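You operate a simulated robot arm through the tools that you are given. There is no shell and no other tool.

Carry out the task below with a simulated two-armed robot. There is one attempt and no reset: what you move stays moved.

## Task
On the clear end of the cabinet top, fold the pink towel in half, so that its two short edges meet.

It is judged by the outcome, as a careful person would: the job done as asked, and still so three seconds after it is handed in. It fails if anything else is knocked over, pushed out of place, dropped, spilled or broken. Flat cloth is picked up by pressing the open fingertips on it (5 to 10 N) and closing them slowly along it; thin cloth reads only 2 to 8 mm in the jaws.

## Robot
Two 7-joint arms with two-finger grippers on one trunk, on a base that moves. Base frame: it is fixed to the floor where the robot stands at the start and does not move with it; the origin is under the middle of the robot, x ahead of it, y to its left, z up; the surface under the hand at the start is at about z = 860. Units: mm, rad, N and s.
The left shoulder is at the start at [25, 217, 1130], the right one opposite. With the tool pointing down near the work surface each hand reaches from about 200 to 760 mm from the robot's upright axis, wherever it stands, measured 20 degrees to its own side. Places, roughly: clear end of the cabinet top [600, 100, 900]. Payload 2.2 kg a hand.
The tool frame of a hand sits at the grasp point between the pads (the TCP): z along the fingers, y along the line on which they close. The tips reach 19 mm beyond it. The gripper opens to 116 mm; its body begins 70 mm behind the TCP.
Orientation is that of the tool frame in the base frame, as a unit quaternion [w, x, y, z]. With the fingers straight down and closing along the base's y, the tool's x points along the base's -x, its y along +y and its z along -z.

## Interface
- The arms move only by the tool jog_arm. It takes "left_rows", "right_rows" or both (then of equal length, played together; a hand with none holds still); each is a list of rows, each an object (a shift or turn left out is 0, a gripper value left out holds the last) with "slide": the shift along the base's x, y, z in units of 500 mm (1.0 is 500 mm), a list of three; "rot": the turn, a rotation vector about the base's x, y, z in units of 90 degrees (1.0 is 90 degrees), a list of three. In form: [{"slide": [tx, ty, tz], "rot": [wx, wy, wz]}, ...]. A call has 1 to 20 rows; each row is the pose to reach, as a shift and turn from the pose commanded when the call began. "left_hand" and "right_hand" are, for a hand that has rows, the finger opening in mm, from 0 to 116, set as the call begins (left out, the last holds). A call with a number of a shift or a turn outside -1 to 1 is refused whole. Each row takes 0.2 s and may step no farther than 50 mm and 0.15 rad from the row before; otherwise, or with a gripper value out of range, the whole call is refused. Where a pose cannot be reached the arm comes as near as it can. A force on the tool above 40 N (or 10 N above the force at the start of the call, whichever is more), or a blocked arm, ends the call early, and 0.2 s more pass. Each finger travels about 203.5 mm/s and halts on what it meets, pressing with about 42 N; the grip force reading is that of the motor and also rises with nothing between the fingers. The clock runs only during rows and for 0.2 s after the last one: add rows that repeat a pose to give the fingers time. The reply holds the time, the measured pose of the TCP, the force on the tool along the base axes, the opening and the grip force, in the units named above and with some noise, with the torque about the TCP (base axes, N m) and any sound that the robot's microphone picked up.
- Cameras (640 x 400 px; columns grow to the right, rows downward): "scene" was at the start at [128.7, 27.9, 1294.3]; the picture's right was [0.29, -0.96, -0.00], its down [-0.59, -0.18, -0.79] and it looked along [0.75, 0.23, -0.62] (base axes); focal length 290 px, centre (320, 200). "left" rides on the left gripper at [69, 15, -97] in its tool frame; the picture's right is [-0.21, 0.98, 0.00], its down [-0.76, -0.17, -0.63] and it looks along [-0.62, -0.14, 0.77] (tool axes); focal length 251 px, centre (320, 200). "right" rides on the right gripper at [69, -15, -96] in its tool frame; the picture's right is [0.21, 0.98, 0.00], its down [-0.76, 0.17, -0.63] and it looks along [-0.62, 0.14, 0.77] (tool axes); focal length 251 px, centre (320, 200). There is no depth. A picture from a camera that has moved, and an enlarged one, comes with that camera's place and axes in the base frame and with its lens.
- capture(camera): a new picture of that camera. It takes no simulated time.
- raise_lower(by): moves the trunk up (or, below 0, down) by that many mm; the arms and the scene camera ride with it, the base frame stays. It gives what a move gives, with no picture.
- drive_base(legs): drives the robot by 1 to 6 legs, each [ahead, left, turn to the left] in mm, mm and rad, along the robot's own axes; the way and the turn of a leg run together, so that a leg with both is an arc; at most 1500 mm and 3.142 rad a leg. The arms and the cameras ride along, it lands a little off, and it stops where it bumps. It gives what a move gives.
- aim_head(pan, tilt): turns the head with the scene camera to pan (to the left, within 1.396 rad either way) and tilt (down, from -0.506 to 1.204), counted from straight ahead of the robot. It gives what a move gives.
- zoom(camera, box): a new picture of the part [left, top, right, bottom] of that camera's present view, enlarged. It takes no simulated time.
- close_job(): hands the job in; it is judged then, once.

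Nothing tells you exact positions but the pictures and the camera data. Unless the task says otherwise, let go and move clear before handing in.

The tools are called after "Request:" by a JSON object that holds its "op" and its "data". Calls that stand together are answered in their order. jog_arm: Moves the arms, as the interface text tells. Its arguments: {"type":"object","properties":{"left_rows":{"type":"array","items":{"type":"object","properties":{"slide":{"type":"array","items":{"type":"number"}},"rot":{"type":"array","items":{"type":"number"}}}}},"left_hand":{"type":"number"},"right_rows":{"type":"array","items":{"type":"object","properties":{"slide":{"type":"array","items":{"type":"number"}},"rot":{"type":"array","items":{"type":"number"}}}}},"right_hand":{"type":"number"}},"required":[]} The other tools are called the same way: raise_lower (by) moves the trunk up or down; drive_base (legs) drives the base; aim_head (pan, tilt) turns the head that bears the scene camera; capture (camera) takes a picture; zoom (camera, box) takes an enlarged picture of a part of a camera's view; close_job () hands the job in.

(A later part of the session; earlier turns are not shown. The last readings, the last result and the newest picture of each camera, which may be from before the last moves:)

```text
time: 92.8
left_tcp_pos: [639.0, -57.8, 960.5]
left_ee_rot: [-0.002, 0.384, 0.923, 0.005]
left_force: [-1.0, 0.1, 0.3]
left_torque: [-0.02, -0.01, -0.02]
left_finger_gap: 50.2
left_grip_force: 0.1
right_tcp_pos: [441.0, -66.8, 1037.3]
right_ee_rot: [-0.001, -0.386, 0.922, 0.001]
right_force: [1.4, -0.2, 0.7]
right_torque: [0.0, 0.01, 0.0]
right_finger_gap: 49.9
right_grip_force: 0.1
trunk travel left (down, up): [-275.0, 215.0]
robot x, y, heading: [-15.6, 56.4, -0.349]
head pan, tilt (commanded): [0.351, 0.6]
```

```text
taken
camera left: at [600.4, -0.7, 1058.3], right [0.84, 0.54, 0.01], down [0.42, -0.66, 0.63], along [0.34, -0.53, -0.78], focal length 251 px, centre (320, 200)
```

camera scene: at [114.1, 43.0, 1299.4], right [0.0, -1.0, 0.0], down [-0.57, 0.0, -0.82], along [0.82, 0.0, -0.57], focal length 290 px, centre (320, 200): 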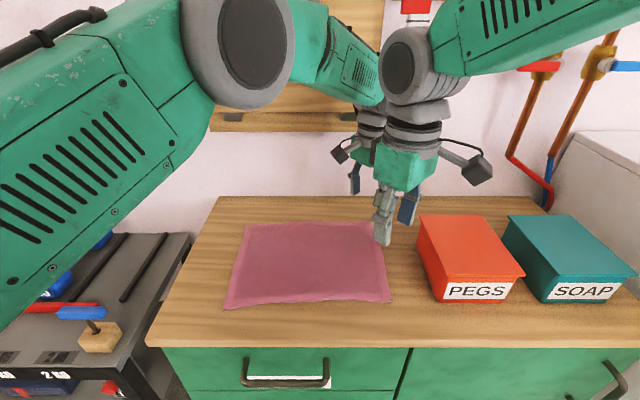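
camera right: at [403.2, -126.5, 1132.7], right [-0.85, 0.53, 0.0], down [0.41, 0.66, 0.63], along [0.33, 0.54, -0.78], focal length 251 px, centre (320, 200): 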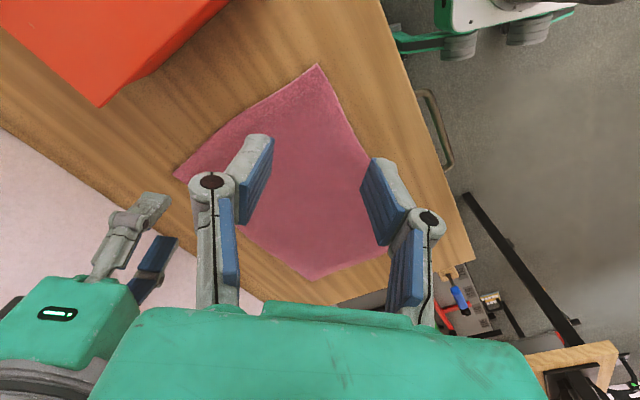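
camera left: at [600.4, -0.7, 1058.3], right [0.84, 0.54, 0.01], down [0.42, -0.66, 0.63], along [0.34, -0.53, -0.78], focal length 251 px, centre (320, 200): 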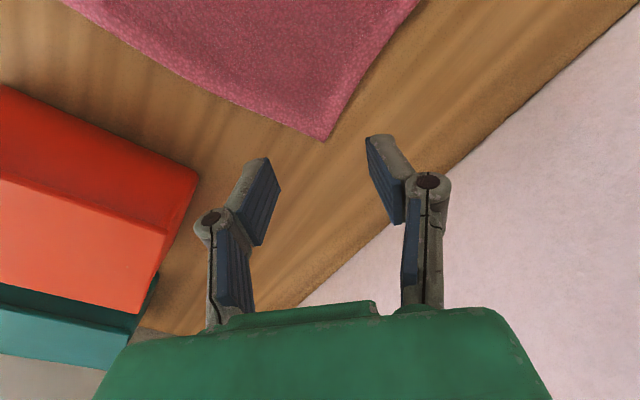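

Both wrists now sit comfortably. The hand cameras put the right-edge corners at B(654,−78) and C(432,−82). I'll set the fingers to 32 mm and lower both hands to just above the cloth, about 26 mm inside each corner.

Request:
{"op": "jog_arm", "data": {"left_rows": [{"slide": [-0.001, 0, -0.01]}, {"slide": [-0.002, -0.001, -0.025]}, {"slide": [-0.003, -0.002, -0.04]}, {"slide": [-0.004, -0.002, -0.06]}, {"slide": [-0.005, -0.003, -0.08]}, {"slide": [-0.006, -0.003, -0.1]}, {"slide": [-0.007, -0.004, -0.115]}, {"slide": [-0.007, -0.004, -0.12]}, {"slide": [-0.007, -0.004, -0.12]}, {"slide": [-0.007, -0.004, -0.12]}], "right_rows": [{"slide": [0.001, 0, -0.02]}, {"slide": [0.004, 0.001, -0.06]}, {"slide": [0.008, 0.002, -0.1]}, {"slide": [0.011, 0.003, -0.14]}, {"slide": [0.014, 0.004, -0.18]}, {"slide": [0.016, 0.005, -0.22]}, {"slide": [0.018, 0.006, -0.255]}, {"slide": [0.019, 0.006, -0.27]}, {"slide": [0.019, 0.006, -0.274]}, {"slide": [0.019, 0.006, -0.274]}], "left_hand": 32, "right_hand": 32}}

Request:
{"op": "capture", "data": {"camera": "right"}}

Request:
{"op": "capture", "data": {"camera": "left"}}

Request:
{"op": "capture", "data": {"camera": "scene"}}

```text
time: 95.0
left_tcp_pos: [635.8, -61.9, 900.8]
left_ee_rot: [-0.001, 0.384, 0.923, 0.004]
left_force: [-0.8, -0.6, -0.5]
left_torque: [0.02, 0.0, 0.01]
left_finger_gap: 31.9
left_grip_force: 0.0
right_tcp_pos: [455.2, -72.4, 905.4]
right_ee_rot: [0.004, -0.374, 0.927, 0.009]
right_force: [-0.8, 0.0, -0.1]
right_torque: [0.03, -0.01, 0.01]
right_finger_gap: 32.0
right_grip_force: 0.1
trunk travel left (down, up): [-275.0, 215.0]
robot x, y, heading: [-21.6, 55.6, -0.344]
head pan, tilt (commanded): [0.351, 0.6]
```

```text
taken
camera right: at [415.6, -132.4, 1000.4], right [-0.83, 0.55, 0.01], down [0.43, 0.63, 0.65], along [0.35, 0.54, -0.76], focal length 251 px, centre (320, 200)
```

right: 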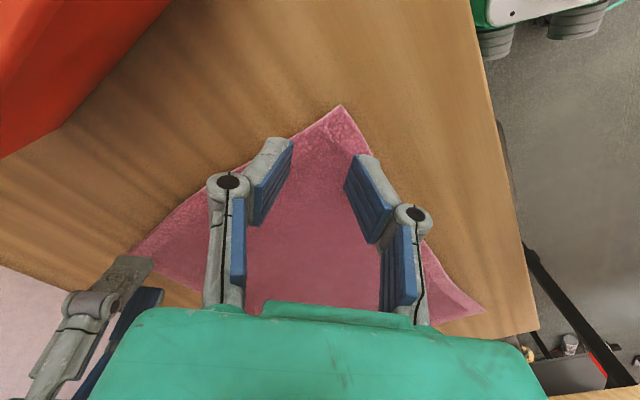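

```text
taken
camera left: at [597.0, -2.7, 999.0], right [0.84, 0.54, 0.01], down [0.42, -0.66, 0.63], along [0.34, -0.53, -0.78], focal length 251 px, centre (320, 200)
```

left: 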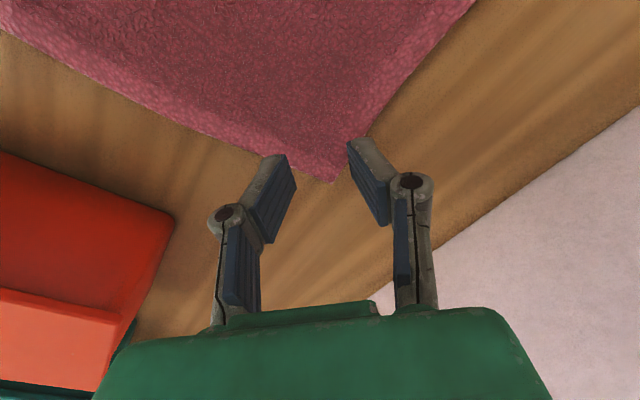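

```text
taken
camera scene: at [114.5, 43.1, 1299.4], right [0.0, -1.0, 0.0], down [-0.57, 0.0, -0.82], along [0.82, 0.0, -0.57], focal length 290 px, centre (320, 200)
```

scene: 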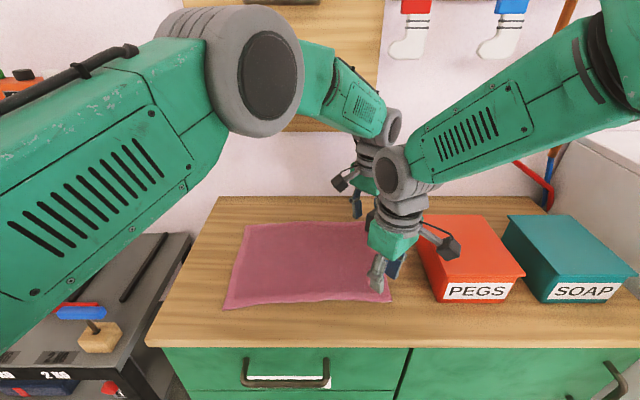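

Both corners sit between the fingertips. The right hand is about 7 mm off its target, so I'll correct it and lower both hands a little more.

Request:
{"op": "jog_arm", "data": {"right_rows": [{"slide": [-0.005, 0.007, 0]}, {"slide": [-0.01, 0.014, -0.005]}, {"slide": [-0.01, 0.014, -0.01]}, {"slide": [-0.01, 0.014, -0.014]}, {"slide": [-0.01, 0.014, -0.014]}, {"slide": [-0.01, 0.014, -0.014]}, {"slide": [-0.01, 0.014, -0.014]}], "left_rows": [{"slide": [0, 0, 0]}, {"slide": [0, 0.002, -0.005]}, {"slide": [0, 0.003, -0.01]}, {"slide": [0, 0.003, -0.014]}, {"slide": [0, 0.003, -0.014]}, {"slide": [0, 0.003, -0.014]}, {"slide": [0, 0.003, -0.014]}]}}

Request:
{"op": "aim_head", "data": {"pan": 0.15, "tilt": 0.45}}

Request:
{"op": "capture", "data": {"camera": "scene"}}

Request:
{"op": "capture", "data": {"camera": "right"}}

```text
time: 96.5
left_tcp_pos: [636.0, -59.6, 893.5]
left_ee_rot: [-0.001, 0.384, 0.923, 0.004]
left_force: [-0.4, 0.1, -0.1]
left_torque: [0.03, -0.01, -0.02]
left_finger_gap: 31.9
left_grip_force: 0.2
right_tcp_pos: [451.2, -70.0, 900.5]
right_ee_rot: [0.007, -0.369, 0.929, 0.013]
right_force: [-0.3, -0.8, -0.1]
right_torque: [0.04, 0.01, 0.0]
right_finger_gap: 31.9
right_grip_force: 0.1
trunk travel left (down, up): [-275.0, 215.0]
robot x, y, heading: [-19.4, 59.1, -0.345]
head pan, tilt (commanded): [0.351, 0.6]
```

```text
time: 97.3
left_tcp_pos: [635.9, -59.1, 893.7]
left_ee_rot: [-0.001, 0.383, 0.924, 0.005]
left_force: [0.1, 0.3, 1.0]
left_torque: [0.0, -0.03, 0.04]
left_finger_gap: 32.0
left_grip_force: 0.0
right_tcp_pos: [451.5, -70.3, 900.0]
right_ee_rot: [0.006, -0.37, 0.929, 0.013]
right_force: [0.1, 0.0, -0.2]
right_torque: [0.02, 0.01, 0.02]
right_finger_gap: 32.0
right_grip_force: 0.1
trunk travel left (down, up): [-275.0, 215.0]
robot x, y, heading: [-19.0, 51.0, -0.348]
head pan, tilt (commanded): [0.15, 0.45]
```

```text
taken
camera scene: at [116.2, 24.8, 1312.9], right [-0.2, -0.98, 0.0], down [-0.43, 0.09, -0.9], along [0.88, -0.18, -0.44], focal length 290 px, centre (320, 200)
```

scene: 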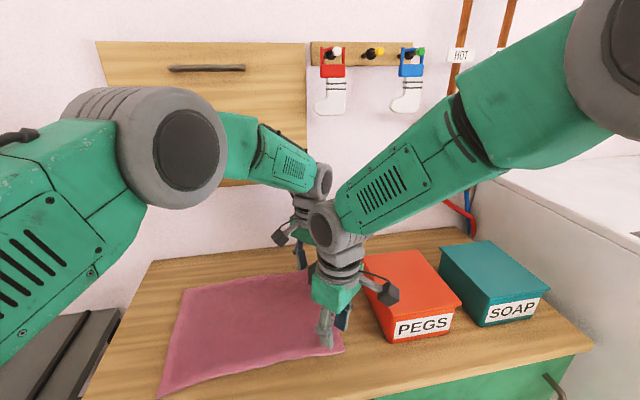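

```text
taken
camera right: at [412.1, -130.3, 994.3], right [-0.83, 0.56, 0.01], down [0.43, 0.62, 0.65], along [0.36, 0.55, -0.76], focal length 251 px, centre (320, 200)
```

right: 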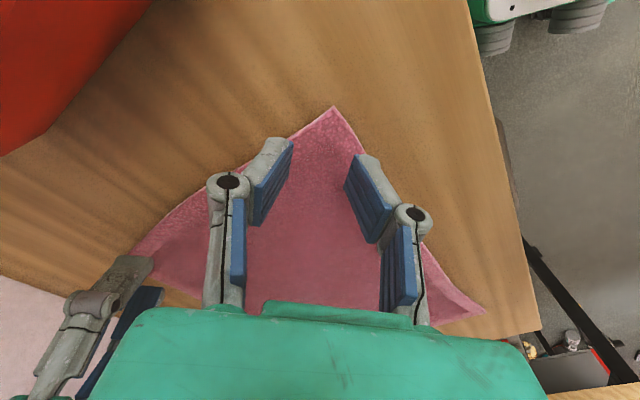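

The right wrist is being pushed slightly toward −y, so something may be touching it. I'll zoom in on the wrists.

Request:
{"op": "zoom", "data": {"camera": "scene", "box": [220, 120, 440, 350]}}

Request:
{"op": "aim_head", "data": {"pan": 0.6, "tilt": 0.45}}

Request:
{"op": "capture", "data": {"camera": "scene"}}

```text
1.74 times, centred on (330, 235) of scene
camera zoom: at [116.2, 24.8, 1312.9], right [-0.2, -0.98, 0.0], down [-0.43, 0.09, -0.9], along [0.88, -0.18, -0.44], focal length 503 px, centre (303, 139)
```

zoom: 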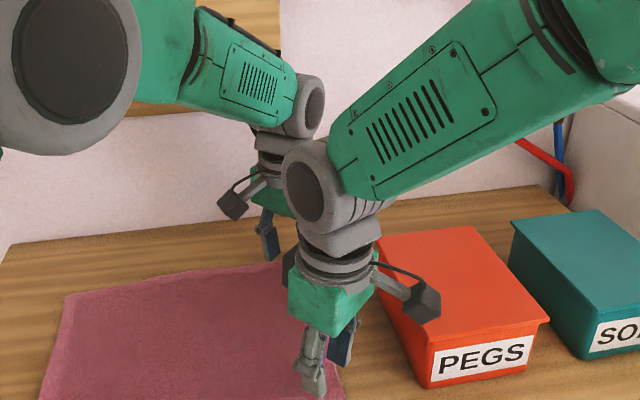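

```text
time: 98.2
left_tcp_pos: [634.9, -58.8, 894.5]
left_ee_rot: [-0.001, 0.384, 0.923, 0.004]
left_force: [0.6, 0.3, -0.5]
left_torque: [-0.04, 0.0, 0.01]
left_finger_gap: 32.1
left_grip_force: 0.0
right_tcp_pos: [450.2, -70.2, 899.0]
right_ee_rot: [0.006, -0.369, 0.929, 0.013]
right_force: [0.3, -0.2, 0.9]
right_torque: [-0.01, -0.02, -0.01]
right_finger_gap: 32.1
right_grip_force: 0.0
trunk travel left (down, up): [-275.0, 215.0]
robot x, y, heading: [-19.0, 58.5, -0.344]
head pan, tilt (commanded): [0.6, 0.45]
```

```text
taken
camera scene: at [115.1, 65.7, 1312.9], right [0.25, -0.97, 0.0], down [-0.43, -0.11, -0.9], along [0.87, 0.22, -0.44], focal length 290 px, centre (320, 200)
```

scene: 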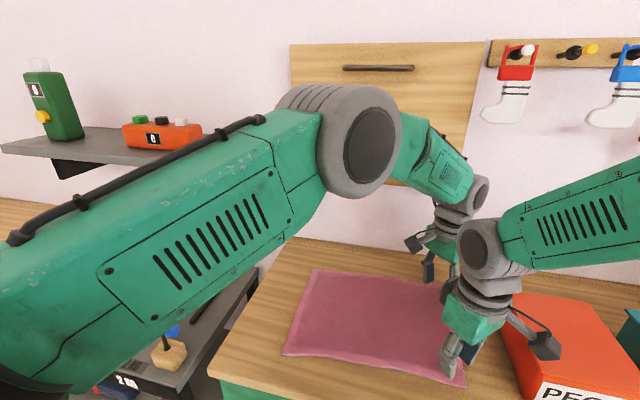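

I see no contact with the box or between the arms, so the right arm's posture is the limit when it goes this low. Raising the trunk 100 mm should let the forearm slope down more naturally, and then I'll lower the hands again.

Request:
{"op": "raise_lower", "data": {"by": 100}}

Request:
{"op": "jog_arm", "data": {"right_rows": [{"slide": [0, 0.003, -0.02]}, {"slide": [0, 0.006, -0.05]}, {"slide": [0, 0.009, -0.08]}, {"slide": [0, 0.012, -0.11]}, {"slide": [0, 0.014, -0.14]}, {"slide": [0, 0.016, -0.17]}, {"slide": [0, 0.016, -0.19]}, {"slide": [0, 0.016, -0.2]}, {"slide": [0, 0.016, -0.2]}, {"slide": [0, 0.016, -0.2]}], "left_rows": [{"slide": [0, 0, -0.02]}, {"slide": [0, 0, -0.05]}, {"slide": [0, 0, -0.08]}, {"slide": [0, 0, -0.11]}, {"slide": [0, 0, -0.14]}, {"slide": [0, 0, -0.17]}, {"slide": [0, 0, -0.19]}, {"slide": [0, 0, -0.2]}, {"slide": [0, 0, -0.2]}, {"slide": [0, 0, -0.2]}]}}

Request:
{"op": "capture", "data": {"camera": "scene"}}

```text
time: 99.5
left_tcp_pos: [636.4, -60.0, 992.8]
left_ee_rot: [-0.001, 0.383, 0.924, 0.005]
left_force: [-0.1, -0.5, -0.5]
left_torque: [0.02, 0.0, -0.02]
left_finger_gap: 32.2
left_grip_force: 0.2
right_tcp_pos: [451.5, -69.0, 999.8]
right_ee_rot: [0.006, -0.369, 0.929, 0.014]
right_force: [0.6, -0.5, 0.4]
right_torque: [0.0, -0.03, 0.0]
right_finger_gap: 32.1
right_grip_force: 0.0
trunk travel left (down, up): [-375.0, 115.0]
robot x, y, heading: [-20.0, 55.2, -0.346]
head pan, tilt (commanded): [0.6, 0.45]
```

```text
time: 101.7
left_tcp_pos: [636.3, -57.7, 894.0]
left_ee_rot: [-0.002, 0.384, 0.923, 0.004]
left_force: [-0.7, -0.7, -0.5]
left_torque: [-0.02, -0.05, -0.01]
left_finger_gap: 31.9
left_grip_force: 0.1
right_tcp_pos: [445.5, -50.4, 892.0]
right_ee_rot: [-0.002, -0.385, 0.923, 0.001]
right_force: [0.5, -0.6, -0.2]
right_torque: [-0.01, -0.03, 0.01]
right_finger_gap: 32.2
right_grip_force: 0.0
trunk travel left (down, up): [-375.0, 115.0]
robot x, y, heading: [-20.9, 55.0, -0.348]
head pan, tilt (commanded): [0.6, 0.45]
```

```text
taken
camera scene: at [115.9, 65.8, 1412.9], right [0.25, -0.97, 0.0], down [-0.43, -0.11, -0.9], along [0.87, 0.22, -0.44], focal length 290 px, centre (320, 200)
```

scene: 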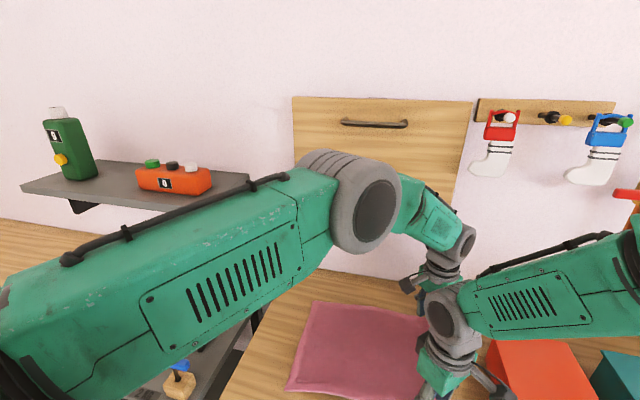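

The right wrist now tracks accurately. I'll nudge the right hand onto its corner point and take a look before touching down.

Request:
{"op": "jog_arm", "data": {"right_rows": [{"slide": [0.005, -0.014, 0]}, {"slide": [0.01, -0.027, -0.004]}, {"slide": [0.011, -0.028, -0.008]}, {"slide": [0.011, -0.028, -0.01]}, {"slide": [0.011, -0.028, -0.01]}, {"slide": [0.011, -0.028, -0.01]}], "left_rows": [{"slide": [0, 0, 0]}, {"slide": [0, -0.001, -0.004]}, {"slide": [0, -0.002, -0.008]}, {"slide": [0, -0.002, -0.01]}, {"slide": [0, -0.002, -0.01]}, {"slide": [0, -0.002, -0.01]}]}}

Request:
{"op": "zoom", "data": {"camera": "right", "box": [200, 60, 460, 260]}}

Request:
{"op": "zoom", "data": {"camera": "left", "box": [200, 60, 460, 260]}}

```text
time: 103.1
left_tcp_pos: [636.6, -60.1, 887.3]
left_ee_rot: [-0.001, 0.383, 0.924, 0.004]
left_force: [-0.7, -0.1, 0.4]
left_torque: [-0.01, -0.01, -0.03]
left_finger_gap: 31.9
left_grip_force: 0.1
right_tcp_pos: [451.3, -64.5, 887.7]
right_ee_rot: [-0.001, -0.386, 0.923, 0.001]
right_force: [0.8, 1.1, -0.4]
right_torque: [-0.01, -0.02, -0.04]
right_finger_gap: 31.8
right_grip_force: 0.2
trunk travel left (down, up): [-375.0, 115.0]
robot x, y, heading: [-22.7, 55.0, -0.349]
head pan, tilt (commanded): [0.6, 0.45]
```

```text
2.00 times, centred on (330, 160) of right
camera zoom: at [413.3, -123.0, 983.3], right [-0.85, 0.53, 0.0], down [0.42, 0.65, 0.63], along [0.33, 0.54, -0.78], focal length 503 px, centre (300, 280)
```

zoom: 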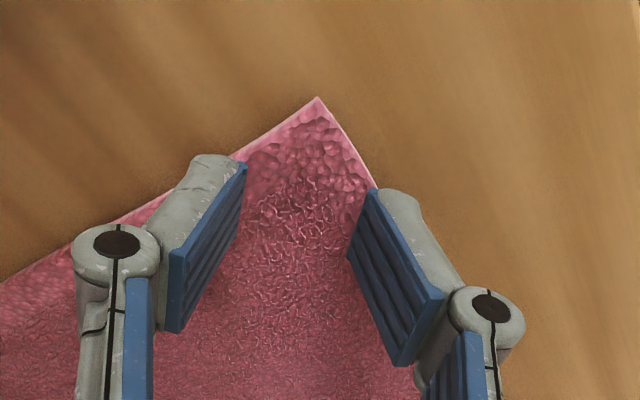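

```text
2.00 times, centred on (330, 160) of left
camera zoom: at [597.7, -1.8, 986.2], right [0.84, 0.54, 0.01], down [0.42, -0.66, 0.63], along [0.34, -0.53, -0.78], focal length 503 px, centre (300, 280)
```

zoom: 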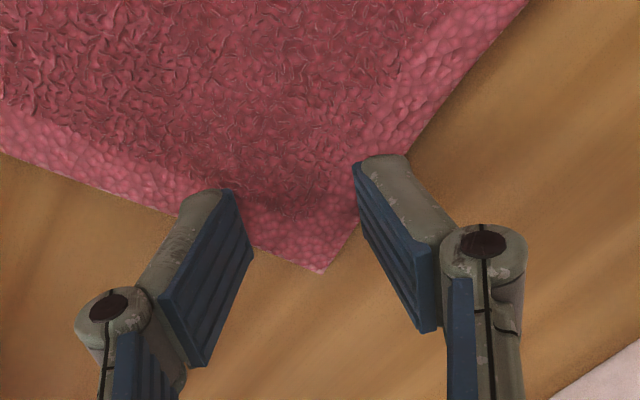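

Both pairs of fingertips straddle their corners well. I'll touch down in small steps while watching the force.

Request:
{"op": "jog_arm", "data": {"right_rows": [{"slide": [0, 0, -0.003]}, {"slide": [0, 0, -0.006]}, {"slide": [0, 0, -0.006]}, {"slide": [0, 0, -0.006]}], "left_rows": [{"slide": [0, 0, -0.003]}, {"slide": [0, 0, -0.006]}, {"slide": [0, 0, -0.006]}, {"slide": [0, 0, -0.006]}]}}

Request:
{"op": "jog_arm", "data": {"right_rows": [{"slide": [0, 0, -0.002]}, {"slide": [0, 0, -0.004]}, {"slide": [0, 0, -0.004]}, {"slide": [0, 0, -0.004]}], "left_rows": [{"slide": [0, 0, -0.002]}, {"slide": [0, 0, -0.004]}, {"slide": [0, 0, -0.004]}, {"slide": [0, 0, -0.004]}]}}

```text
time: 104.1
left_tcp_pos: [636.1, -60.8, 886.5]
left_ee_rot: [-0.001, 0.384, 0.924, 0.004]
left_force: [0.4, -0.2, -0.9]
left_torque: [-0.02, 0.03, 0.0]
left_finger_gap: 32.1
left_grip_force: 0.1
right_tcp_pos: [450.2, -62.7, 884.3]
right_ee_rot: [-0.001, -0.386, 0.922, 0.002]
right_force: [1.4, -0.2, 1.7]
right_torque: [-0.05, -0.01, -0.01]
right_finger_gap: 31.5
right_grip_force: 0.2
trunk travel left (down, up): [-375.0, 115.0]
robot x, y, heading: [-14.6, 56.7, -0.349]
head pan, tilt (commanded): [0.6, 0.45]
```

```text
time: 105.1
left_tcp_pos: [635.3, -59.9, 883.8]
left_ee_rot: [-0.001, 0.384, 0.923, 0.004]
left_force: [0.9, -0.3, 1.4]
left_torque: [-0.01, 0.01, 0.0]
left_finger_gap: 31.9
left_grip_force: 0.0
right_tcp_pos: [449.7, -62.9, 883.2]
right_ee_rot: [-0.001, -0.386, 0.922, 0.0]
right_force: [1.3, 0.9, 10.1]
right_torque: [0.0, -0.06, 0.0]
right_finger_gap: 32.4
right_grip_force: 0.3
trunk travel left (down, up): [-375.0, 115.0]
robot x, y, heading: [-21.4, 57.6, -0.348]
head pan, tilt (commanded): [0.6, 0.45]
```

The right tip is pressing at 10 N and the left at only 1.4 N, so I'll even them out.

Request:
{"op": "jog_arm", "data": {"right_rows": [{"slide": [0, 0, 0.0003]}, {"slide": [0, 0, 0.0005]}, {"slide": [0, 0, 0.0005]}], "left_rows": [{"slide": [0, 0, -0.0015]}, {"slide": [0, 0, -0.003]}, {"slide": [0, 0, -0.003]}]}}

```text
time: 105.9
left_tcp_pos: [634.9, -60.4, 883.4]
left_ee_rot: [0.0, 0.384, 0.923, 0.005]
left_force: [-0.8, 0.9, 7.7]
left_torque: [-0.02, 0.06, -0.02]
left_finger_gap: 32.7
left_grip_force: 0.6
right_tcp_pos: [449.5, -62.0, 883.3]
right_ee_rot: [-0.001, -0.386, 0.923, 0.001]
right_force: [-0.1, -1.0, 5.1]
right_torque: [0.02, -0.02, 0.01]
right_finger_gap: 31.3
right_grip_force: 0.0
trunk travel left (down, up): [-375.0, 115.0]
robot x, y, heading: [-18.6, 55.5, -0.349]
head pan, tilt (commanded): [0.6, 0.45]
```

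Both tips now press between 5 and 8 N. I'll close the fingers slowly in small steps.

Request:
{"op": "jog_arm", "data": {"right_rows": [{"slide": [0, 0, 0]}], "left_rows": [{"slide": [0, 0, 0]}], "right_hand": 27, "left_hand": 27}}

Request:
{"op": "jog_arm", "data": {"right_rows": [{"slide": [0, 0, 0]}], "left_rows": [{"slide": [0, 0, 0]}], "right_hand": 22, "left_hand": 22}}

Request:
{"op": "zoom", "data": {"camera": "right", "box": [200, 60, 460, 260]}}

Request:
{"op": "zoom", "data": {"camera": "left", "box": [200, 60, 460, 260]}}

```text
time: 106.3
left_tcp_pos: [636.7, -60.2, 881.5]
left_ee_rot: [0.0, 0.384, 0.923, 0.004]
left_force: [0.2, -1.3, 7.5]
left_torque: [0.02, 0.0, -0.01]
left_finger_gap: 27.1
left_grip_force: 0.2
right_tcp_pos: [449.8, -63.9, 883.6]
right_ee_rot: [-0.001, -0.386, 0.923, 0.001]
right_force: [-0.4, 0.3, 5.4]
right_torque: [0.01, -0.01, -0.02]
right_finger_gap: 26.1
right_grip_force: 0.2
trunk travel left (down, up): [-375.0, 115.0]
robot x, y, heading: [-15.9, 56.8, -0.349]
head pan, tilt (commanded): [0.6, 0.45]
```

```text
time: 106.7
left_tcp_pos: [635.7, -59.8, 882.6]
left_ee_rot: [-0.002, 0.384, 0.923, 0.004]
left_force: [-0.1, -0.3, 5.5]
left_torque: [0.0, -0.01, -0.01]
left_finger_gap: 22.3
left_grip_force: 0.0
right_tcp_pos: [450.6, -64.3, 884.3]
right_ee_rot: [-0.002, -0.386, 0.922, 0.001]
right_force: [0.2, 0.2, 4.3]
right_torque: [-0.03, -0.01, 0.0]
right_finger_gap: 20.9
right_grip_force: 0.0
trunk travel left (down, up): [-375.0, 115.0]
robot x, y, heading: [-16.5, 56.8, -0.348]
head pan, tilt (commanded): [0.6, 0.45]
```

```text
2.00 times, centred on (330, 160) of right
camera zoom: at [412.5, -122.6, 979.3], right [-0.85, 0.53, 0.0], down [0.41, 0.65, 0.63], along [0.33, 0.54, -0.78], focal length 503 px, centre (300, 280)
```

zoom: 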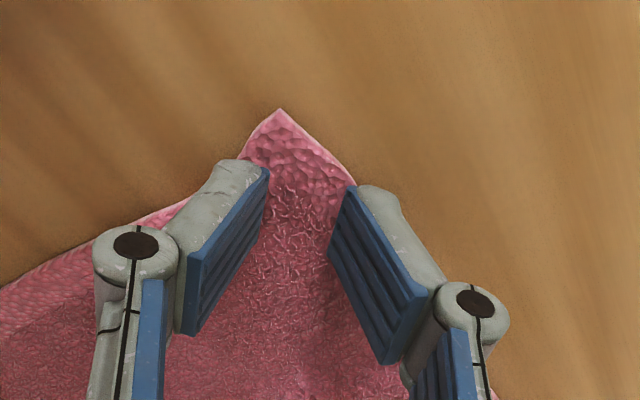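

```text
2.00 times, centred on (330, 160) of left
camera zoom: at [597.1, -2.1, 980.3], right [0.84, 0.54, 0.01], down [0.42, -0.66, 0.63], along [0.34, -0.53, -0.78], focal length 503 px, centre (300, 280)
```

zoom: 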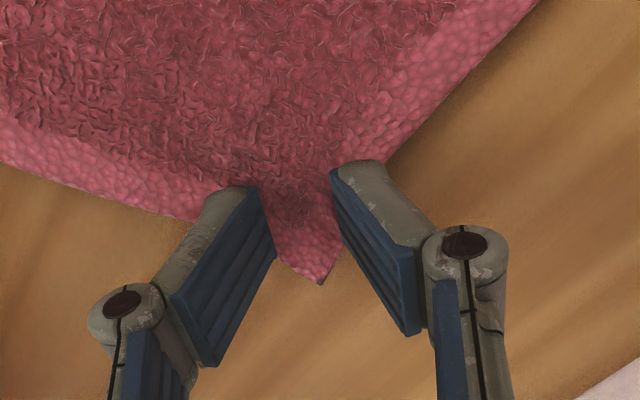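

The cloth is gathering between the fingers on both sides. I'll continue closing slowly while keeping the light pressure.

Request:
{"op": "jog_arm", "data": {"right_rows": [{"slide": [0, 0, -0.001]}], "left_rows": [{"slide": [0, 0, -0.0005]}], "right_hand": 17, "left_hand": 17}}

Request:
{"op": "jog_arm", "data": {"right_rows": [{"slide": [0, 0, -0.0005]}], "left_rows": [{"slide": [0, 0, -0.0005]}], "right_hand": 12, "left_hand": 12}}

Request:
{"op": "jog_arm", "data": {"right_rows": [{"slide": [0, 0, 0]}], "left_rows": [{"slide": [0, 0, 0]}], "right_hand": 8, "left_hand": 8}}

Request:
{"op": "zoom", "data": {"camera": "right", "box": [200, 60, 460, 260]}}

Request:
{"op": "zoom", "data": {"camera": "left", "box": [200, 60, 460, 260]}}

```text
time: 107.1
left_tcp_pos: [636.5, -59.2, 881.9]
left_ee_rot: [-0.001, 0.383, 0.924, 0.004]
left_force: [1.1, -0.1, 4.4]
left_torque: [0.02, -0.02, 0.01]
left_finger_gap: 16.7
left_grip_force: 0.1
right_tcp_pos: [449.7, -63.8, 883.3]
right_ee_rot: [0.0, -0.386, 0.923, 0.001]
right_force: [-0.6, -0.7, 4.5]
right_torque: [-0.02, 0.02, 0.02]
right_finger_gap: 16.2
right_grip_force: 0.0
trunk travel left (down, up): [-375.0, 115.0]
robot x, y, heading: [-19.9, 52.7, -0.35]
head pan, tilt (commanded): [0.6, 0.45]
```

```text
time: 107.5
left_tcp_pos: [635.7, -59.5, 882.4]
left_ee_rot: [-0.002, 0.383, 0.924, 0.004]
left_force: [0.4, -1.1, 5.8]
left_torque: [-0.01, 0.0, 0.01]
left_finger_gap: 11.8
left_grip_force: 0.1
right_tcp_pos: [451.5, -63.5, 883.1]
right_ee_rot: [0.0, -0.385, 0.923, 0.001]
right_force: [-0.2, -0.3, 5.3]
right_torque: [-0.02, 0.01, 0.01]
right_finger_gap: 10.9
right_grip_force: 0.0
trunk travel left (down, up): [-375.0, 115.0]
robot x, y, heading: [-17.8, 54.3, -0.353]
head pan, tilt (commanded): [0.6, 0.45]
```

```text
time: 107.9
left_tcp_pos: [635.3, -60.1, 881.8]
left_ee_rot: [-0.001, 0.384, 0.923, 0.004]
left_force: [0.8, -0.6, 6.2]
left_torque: [-0.02, 0.0, -0.02]
left_finger_gap: 7.7
left_grip_force: 0.1
right_tcp_pos: [450.6, -62.5, 884.0]
right_ee_rot: [-0.001, -0.386, 0.923, 0.001]
right_force: [-0.3, 0.1, 4.4]
right_torque: [0.05, 0.02, 0.02]
right_finger_gap: 7.0
right_grip_force: 0.1
trunk travel left (down, up): [-375.0, 115.0]
robot x, y, heading: [-18.4, 56.5, -0.346]
head pan, tilt (commanded): [0.6, 0.45]
```

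```text
2.00 times, centred on (330, 160) of right
camera zoom: at [413.3, -122.6, 978.1], right [-0.85, 0.53, 0.0], down [0.41, 0.66, 0.63], along [0.34, 0.54, -0.78], focal length 503 px, centre (300, 280)
```

zoom: 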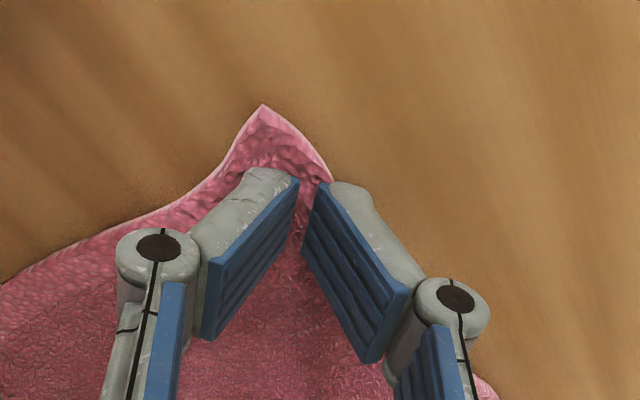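

```text
2.00 times, centred on (330, 160) of left
camera zoom: at [597.3, -1.5, 979.9], right [0.84, 0.54, 0.01], down [0.42, -0.66, 0.63], along [0.34, -0.53, -0.78], focal length 503 px, centre (300, 280)
```

zoom: 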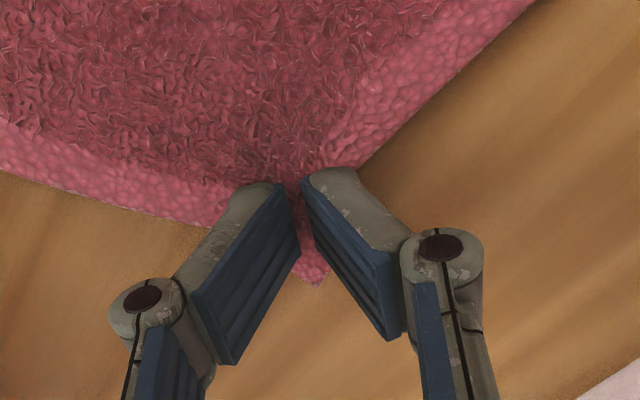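

There's a pinch forming at both corners. I'll close the last few millimetres onto the cloth.

Request:
{"op": "jog_arm", "data": {"right_rows": [{"slide": [0, 0, 0]}], "left_rows": [{"slide": [0, 0, 0]}], "right_hand": 4, "left_hand": 4}}

Request:
{"op": "jog_arm", "data": {"right_rows": [{"slide": [0, 0, 0]}, {"slide": [0, 0, 0]}], "left_rows": [{"slide": [0, 0, 0]}, {"slide": [0, 0, 0]}], "right_hand": 0, "left_hand": 0}}

Request:
{"op": "zoom", "data": {"camera": "right", "box": [200, 60, 460, 260]}}

Request:
{"op": "zoom", "data": {"camera": "left", "box": [200, 60, 460, 260]}}

```text
time: 108.3
left_tcp_pos: [635.3, -58.9, 881.7]
left_ee_rot: [-0.001, 0.384, 0.923, 0.004]
left_force: [-0.4, 0.4, 5.6]
left_torque: [0.03, 0.0, 0.05]
left_finger_gap: 3.1
left_grip_force: 0.1
right_tcp_pos: [450.6, -63.4, 881.9]
right_ee_rot: [-0.002, -0.386, 0.923, 0.001]
right_force: [-0.1, -0.4, 5.2]
right_torque: [0.04, -0.05, 0.0]
right_finger_gap: 2.7
right_grip_force: 0.1
trunk travel left (down, up): [-375.0, 115.0]
robot x, y, heading: [-18.8, 56.0, -0.346]
head pan, tilt (commanded): [0.6, 0.45]
```

```text
time: 108.9
left_tcp_pos: [636.4, -59.3, 882.2]
left_ee_rot: [-0.001, 0.384, 0.923, 0.004]
left_force: [0.3, 0.8, 5.9]
left_torque: [0.03, -0.01, 0.0]
left_finger_gap: 0.0
left_grip_force: 28.6
right_tcp_pos: [451.0, -62.8, 882.2]
right_ee_rot: [-0.001, -0.385, 0.923, 0.001]
right_force: [-0.4, 0.4, 3.0]
right_torque: [0.0, 0.02, -0.02]
right_finger_gap: 0.0
right_grip_force: 28.2
trunk travel left (down, up): [-375.0, 115.0]
robot x, y, heading: [-19.9, 57.7, -0.347]
head pan, tilt (commanded): [0.6, 0.45]
```

```text
2.00 times, centred on (330, 160) of right
camera zoom: at [413.1, -122.5, 978.0], right [-0.85, 0.53, 0.0], down [0.41, 0.66, 0.63], along [0.33, 0.54, -0.78], focal length 503 px, centre (300, 280)
```

zoom: 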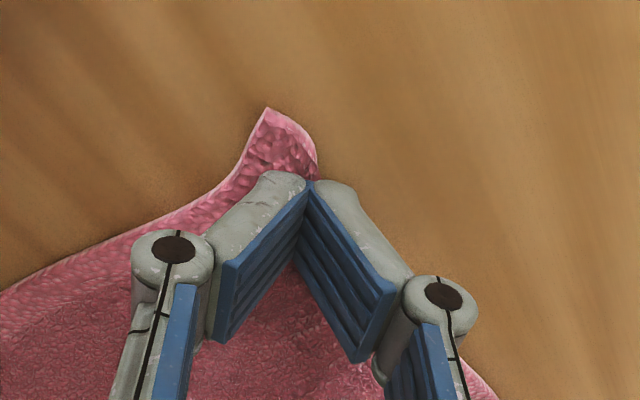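

```text
2.00 times, centred on (330, 160) of left
camera zoom: at [597.3, -1.4, 979.7], right [0.84, 0.54, 0.01], down [0.42, -0.66, 0.63], along [0.34, -0.53, -0.78], focal length 503 px, centre (300, 280)
```

zoom: 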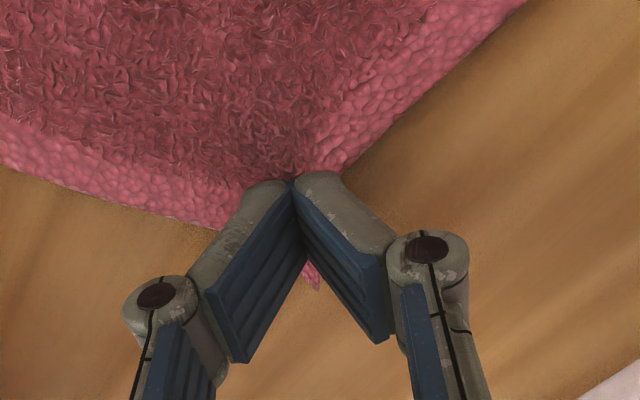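

The jaws closed to 0 mm on both sides, so the cloth slipped out and the fingers were too close to the corner tips. I'll lift and re-orient both grippers to close along the short edge with the pads fully on the cloth, then press a bit harder.

Request:
{"op": "jog_arm", "data": {"left_rows": [{"slide": [0, 0, 0.02]}, {"slide": [0, 0, 0.05]}, {"slide": [0, 0, 0.08]}, {"slide": [0, 0, 0.1]}, {"slide": [-0.003, -0.003, 0.1], "rot": [0, 0, -0.06]}, {"slide": [-0.006, -0.006, 0.1], "rot": [0, 0, -0.13]}, {"slide": [-0.01, -0.01, 0.1], "rot": [0, 0, -0.2]}, {"slide": [-0.015, -0.014, 0.1], "rot": [0, 0, -0.27]}, {"slide": [-0.02, -0.018, 0.1], "rot": [0, 0, -0.34]}, {"slide": [-0.023, -0.02, 0.1], "rot": [0, 0, -0.41]}, {"slide": [-0.025, -0.021, 0.1], "rot": [0, 0, -0.46]}, {"slide": [-0.025, -0.021, 0.1], "rot": [0, 0, -0.5]}, {"slide": [-0.025, -0.021, 0.1], "rot": [0, 0, -0.5]}], "right_rows": [{"slide": [0, 0, 0.02]}, {"slide": [0, 0, 0.05]}, {"slide": [0, 0, 0.08]}, {"slide": [0, 0, 0.1]}, {"slide": [0.003, -0.003, 0.1], "rot": [0, 0, 0.06]}, {"slide": [0.006, -0.006, 0.1], "rot": [0, 0, 0.13]}, {"slide": [0.01, -0.01, 0.1], "rot": [0, 0, 0.2]}, {"slide": [0.015, -0.014, 0.1], "rot": [0, 0, 0.27]}, {"slide": [0.02, -0.018, 0.1], "rot": [0, 0, 0.34]}, {"slide": [0.023, -0.019, 0.1], "rot": [0, 0, 0.41]}, {"slide": [0.024, -0.02, 0.1], "rot": [0, 0, 0.46]}, {"slide": [0.024, -0.02, 0.1], "rot": [0, 0, 0.5]}, {"slide": [0.024, -0.02, 0.1], "rot": [0, 0, 0.5]}]}}

Request:
{"op": "capture", "data": {"camera": "right"}}

Request:
{"op": "capture", "data": {"camera": "left"}}

Request:
{"op": "aim_head", "data": {"pan": 0.3, "tilt": 0.8}}

Request:
{"op": "capture", "data": {"camera": "scene"}}

```text
time: 111.7
left_tcp_pos: [623.5, -70.1, 931.3]
left_ee_rot: [0.001, 0.708, 0.706, 0.005]
left_force: [-0.7, 0.2, 0.1]
left_torque: [-0.01, -0.05, 0.0]
left_finger_gap: 0.1
left_grip_force: 28.2
right_tcp_pos: [463.8, -75.1, 932.4]
right_ee_rot: [0.003, 0.71, -0.704, -0.001]
right_force: [0.9, -0.1, 1.4]
right_torque: [0.02, -0.01, -0.02]
right_finger_gap: 0.0
right_grip_force: 28.4
trunk travel left (down, up): [-375.0, 115.0]
robot x, y, heading: [-17.5, 54.8, -0.352]
head pan, tilt (commanded): [0.6, 0.45]
```

```text
taken
camera right: at [479.3, -141.6, 1028.4], right [-0.97, -0.22, 0.0], down [-0.17, 0.76, 0.63], along [-0.14, 0.62, -0.77], focal length 251 px, centre (320, 200)
```

right: 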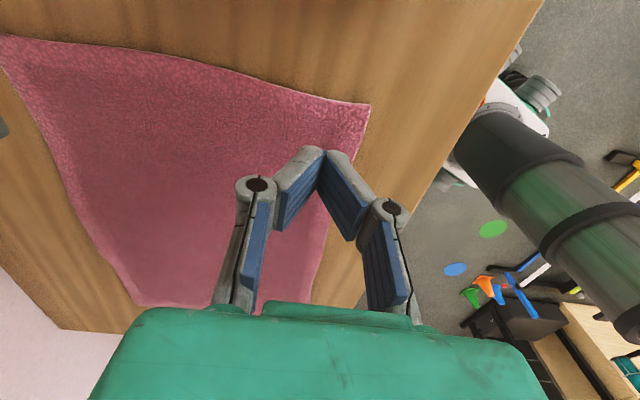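

```text
taken
camera left: at [637.3, -2.4, 1029.6], right [0.98, -0.22, 0.01], down [-0.17, -0.76, 0.63], along [-0.13, -0.61, -0.78], focal length 251 px, centre (320, 200)
```

left: 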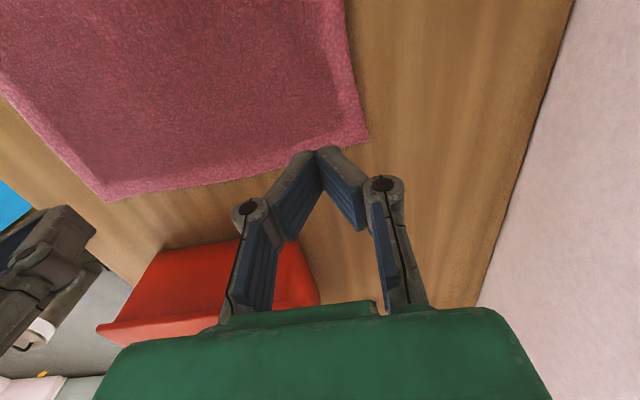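

```text
time: 112.5
left_tcp_pos: [623.1, -70.1, 931.2]
left_ee_rot: [0.001, 0.708, 0.706, 0.004]
left_force: [-0.7, 0.2, -0.3]
left_torque: [-0.03, 0.01, 0.01]
left_finger_gap: 0.0
left_grip_force: 28.4
right_tcp_pos: [462.6, -73.3, 931.8]
right_ee_rot: [0.002, 0.71, -0.705, 0.0]
right_force: [0.0, 0.1, -0.5]
right_torque: [0.0, 0.01, 0.0]
right_finger_gap: 0.0
right_grip_force: 28.7
trunk travel left (down, up): [-375.0, 115.0]
robot x, y, heading: [-18.2, 54.6, -0.347]
head pan, tilt (commanded): [0.3, 0.799]
```

```text
taken
camera scene: at [107.2, 38.9, 1382.6], right [-0.05, -1.0, 0.0], down [-0.72, 0.04, -0.69], along [0.69, -0.03, -0.72], focal length 290 px, centre (320, 200)
```

scene: 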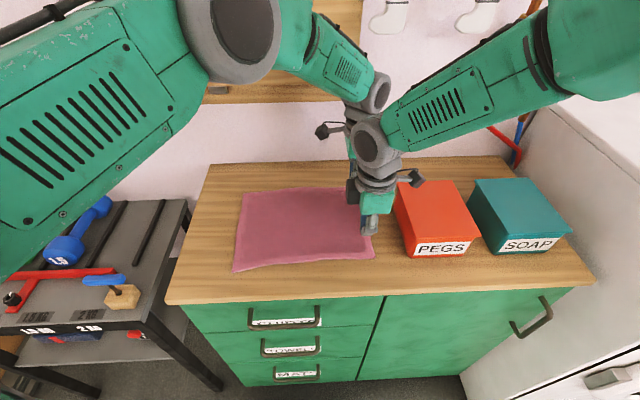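

The towel sprang back flat, its right edge now at about y −88 to −95. Both grippers are aligned to close along x. I'll open to 44 mm, set the pads about 12 mm inside the edge and lower to just above the cloth.

Request:
{"op": "jog_arm", "data": {"left_rows": [{"slide": [-0.005, -0.006, -0.01]}, {"slide": [-0.01, -0.012, -0.03]}, {"slide": [-0.011, -0.015, -0.05]}, {"slide": [-0.011, -0.016, -0.07]}, {"slide": [-0.011, -0.016, -0.08]}, {"slide": [-0.011, -0.016, -0.086]}, {"slide": [-0.011, -0.016, -0.086]}, {"slide": [-0.011, -0.016, -0.086]}], "right_rows": [{"slide": [0.005, -0.006, -0.01]}, {"slide": [0.01, -0.012, -0.03]}, {"slide": [0.014, -0.016, -0.05]}, {"slide": [0.014, -0.017, -0.07]}, {"slide": [0.014, -0.017, -0.08]}, {"slide": [0.014, -0.017, -0.086]}, {"slide": [0.014, -0.017, -0.086]}, {"slide": [0.014, -0.017, -0.086]}], "left_hand": 44, "right_hand": 44}}

Request:
{"op": "capture", "data": {"camera": "right"}}

Request:
{"op": "capture", "data": {"camera": "left"}}

Request:
{"op": "zoom", "data": {"camera": "scene", "box": [320, 120, 480, 270]}}

```text
time: 114.3
left_tcp_pos: [618.0, -78.8, 888.1]
left_ee_rot: [0.002, 0.708, 0.706, 0.005]
left_force: [0.4, -0.8, 0.6]
left_torque: [0.01, -0.01, 0.0]
left_finger_gap: 43.8
left_grip_force: 0.1
right_tcp_pos: [469.6, -82.3, 890.5]
right_ee_rot: [0.002, 0.71, -0.704, -0.001]
right_force: [0.4, -0.6, -0.2]
right_torque: [0.0, -0.01, -0.02]
right_finger_gap: 43.7
right_grip_force: 0.0
trunk travel left (down, up): [-375.0, 115.0]
robot x, y, heading: [-18.9, 58.6, -0.352]
head pan, tilt (commanded): [0.3, 0.799]
```

```text
taken
camera right: at [486.2, -150.2, 985.5], right [-0.98, -0.22, 0.0], down [-0.17, 0.76, 0.63], along [-0.14, 0.62, -0.77], focal length 251 px, centre (320, 200)
```

right: 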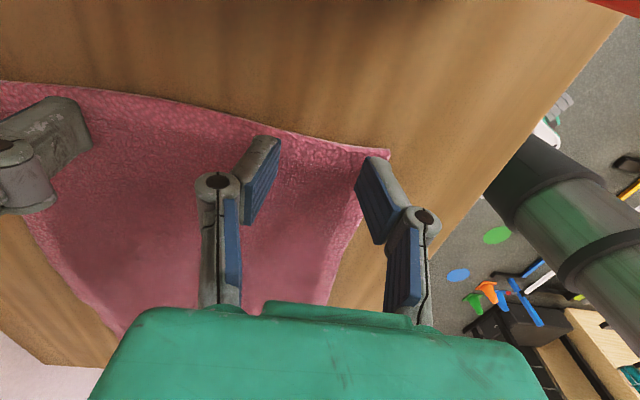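

```text
taken
camera left: at [632.5, -10.9, 985.9], right [0.98, -0.22, 0.01], down [-0.17, -0.76, 0.63], along [-0.13, -0.61, -0.78], focal length 251 px, centre (320, 200)
```

left: 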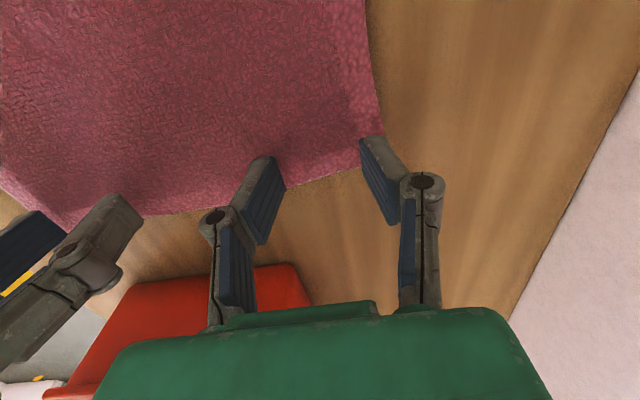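

```text
2.67 times, centred on (400, 195) of scene
camera zoom: at [107.3, 38.7, 1382.5], right [-0.05, -1.0, 0.0], down [-0.72, 0.04, -0.69], along [0.69, -0.03, -0.72], focal length 772 px, centre (107, 213)
```

zoom: 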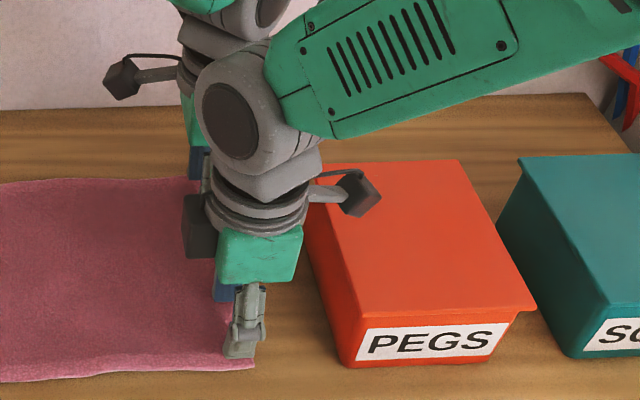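

The outer fingers hang partly off the cloth at 44 mm, so I'll narrow the opening to 30 mm to put both fingers fully on it, then press down more firmly.

Request:
{"op": "jog_arm", "data": {"left_rows": [{"slide": [0, 0, -0.003]}, {"slide": [0, 0, -0.006]}, {"slide": [0, 0, -0.008]}, {"slide": [0, 0, -0.008]}, {"slide": [0, 0, -0.008]}], "right_rows": [{"slide": [0, 0, -0.004]}, {"slide": [0, 0, -0.008]}, {"slide": [0, 0, -0.011]}, {"slide": [0, 0, -0.011]}, {"slide": [0, 0, -0.011]}], "left_hand": 30, "right_hand": 30}}

```text
time: 115.5
left_tcp_pos: [618.5, -78.0, 885.5]
left_ee_rot: [0.0, 0.707, 0.707, 0.004]
left_force: [0.3, 0.7, 1.1]
left_torque: [0.01, 0.03, -0.03]
left_finger_gap: 29.9
left_grip_force: 0.1
right_tcp_pos: [469.2, -82.0, 884.6]
right_ee_rot: [0.001, 0.71, -0.704, -0.001]
right_force: [1.7, -0.7, 0.9]
right_torque: [-0.01, -0.02, 0.0]
right_finger_gap: 29.9
right_grip_force: 0.1
trunk travel left (down, up): [-375.0, 115.0]
robot x, y, heading: [-18.4, 54.4, -0.35]
head pan, tilt (commanded): [0.3, 0.799]
```

Request:
{"op": "jog_arm", "data": {"left_rows": [{"slide": [0, 0, -0.003]}, {"slide": [0, 0, -0.005]}, {"slide": [0, 0, -0.005]}, {"slide": [0, 0, -0.005]}], "right_rows": [{"slide": [0, 0, -0.003]}, {"slide": [0, 0, -0.005]}, {"slide": [0, 0, -0.005]}, {"slide": [0, 0, -0.005]}]}}

```text
time: 116.5
left_tcp_pos: [617.3, -79.9, 883.5]
left_ee_rot: [0.002, 0.708, 0.706, 0.004]
left_force: [-2.3, -0.6, 4.8]
left_torque: [0.0, 0.07, -0.02]
left_finger_gap: 30.3
left_grip_force: 0.2
right_tcp_pos: [469.0, -80.8, 881.1]
right_ee_rot: [0.001, 0.709, -0.705, -0.001]
right_force: [1.4, -0.1, 7.4]
right_torque: [0.01, -0.12, 0.01]
right_finger_gap: 26.8
right_grip_force: 4.8
trunk travel left (down, up): [-375.0, 115.0]
robot x, y, heading: [-20.3, 56.3, -0.348]
head pan, tilt (commanded): [0.3, 0.799]
```

The press is building on both tips (4.8 and 7.4 N). I'll bring both to about 9 N.

Request:
{"op": "jog_arm", "data": {"left_rows": [{"slide": [0, 0, -0.0015]}, {"slide": [0, 0, -0.003]}, {"slide": [0, 0, -0.003]}], "right_rows": [{"slide": [0, 0, -0.0005]}, {"slide": [0, 0, -0.0012]}, {"slide": [0, 0, -0.0012]}]}}

Request:
{"op": "zoom", "data": {"camera": "right", "box": [200, 60, 460, 260]}}

Request:
{"op": "zoom", "data": {"camera": "left", "box": [200, 60, 460, 260]}}

```text
time: 117.3
left_tcp_pos: [617.4, -79.5, 881.5]
left_ee_rot: [0.002, 0.708, 0.706, 0.004]
left_force: [-0.1, 0.1, 9.9]
left_torque: [0.0, 0.01, 0.02]
left_finger_gap: 31.2
left_grip_force: 0.1
right_tcp_pos: [468.3, -81.1, 881.4]
right_ee_rot: [0.001, 0.709, -0.705, -0.001]
right_force: [-0.9, 0.4, 9.5]
right_torque: [-0.01, -0.01, -0.02]
right_finger_gap: 29.0
right_grip_force: 0.1
trunk travel left (down, up): [-375.0, 115.0]
robot x, y, heading: [-17.2, 58.3, -0.35]
head pan, tilt (commanded): [0.3, 0.799]
```

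```text
2.00 times, centred on (330, 160) of right
camera zoom: at [485.1, -149.5, 977.1], right [-0.98, -0.22, 0.0], down [-0.17, 0.76, 0.63], along [-0.14, 0.62, -0.77], focal length 503 px, centre (300, 280)
```

zoom: 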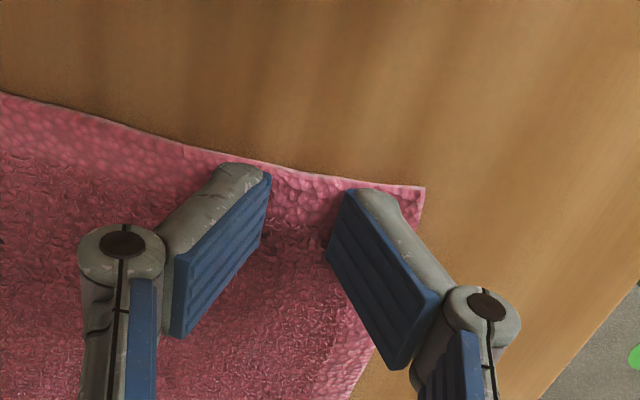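

```text
2.00 times, centred on (330, 160) of left
camera zoom: at [631.2, -11.0, 980.1], right [0.98, -0.22, 0.01], down [-0.17, -0.76, 0.63], along [-0.13, -0.61, -0.78], focal length 503 px, centre (300, 280)
```

zoom: 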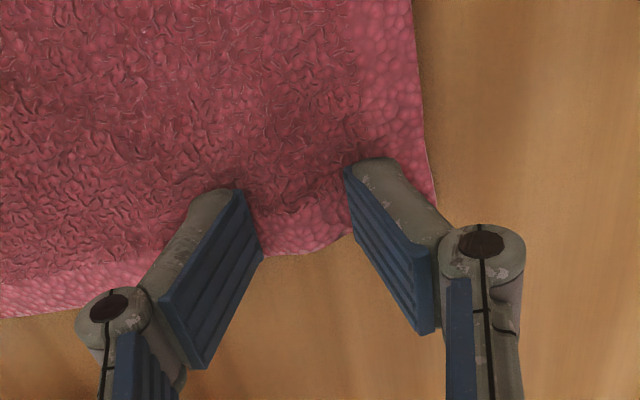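

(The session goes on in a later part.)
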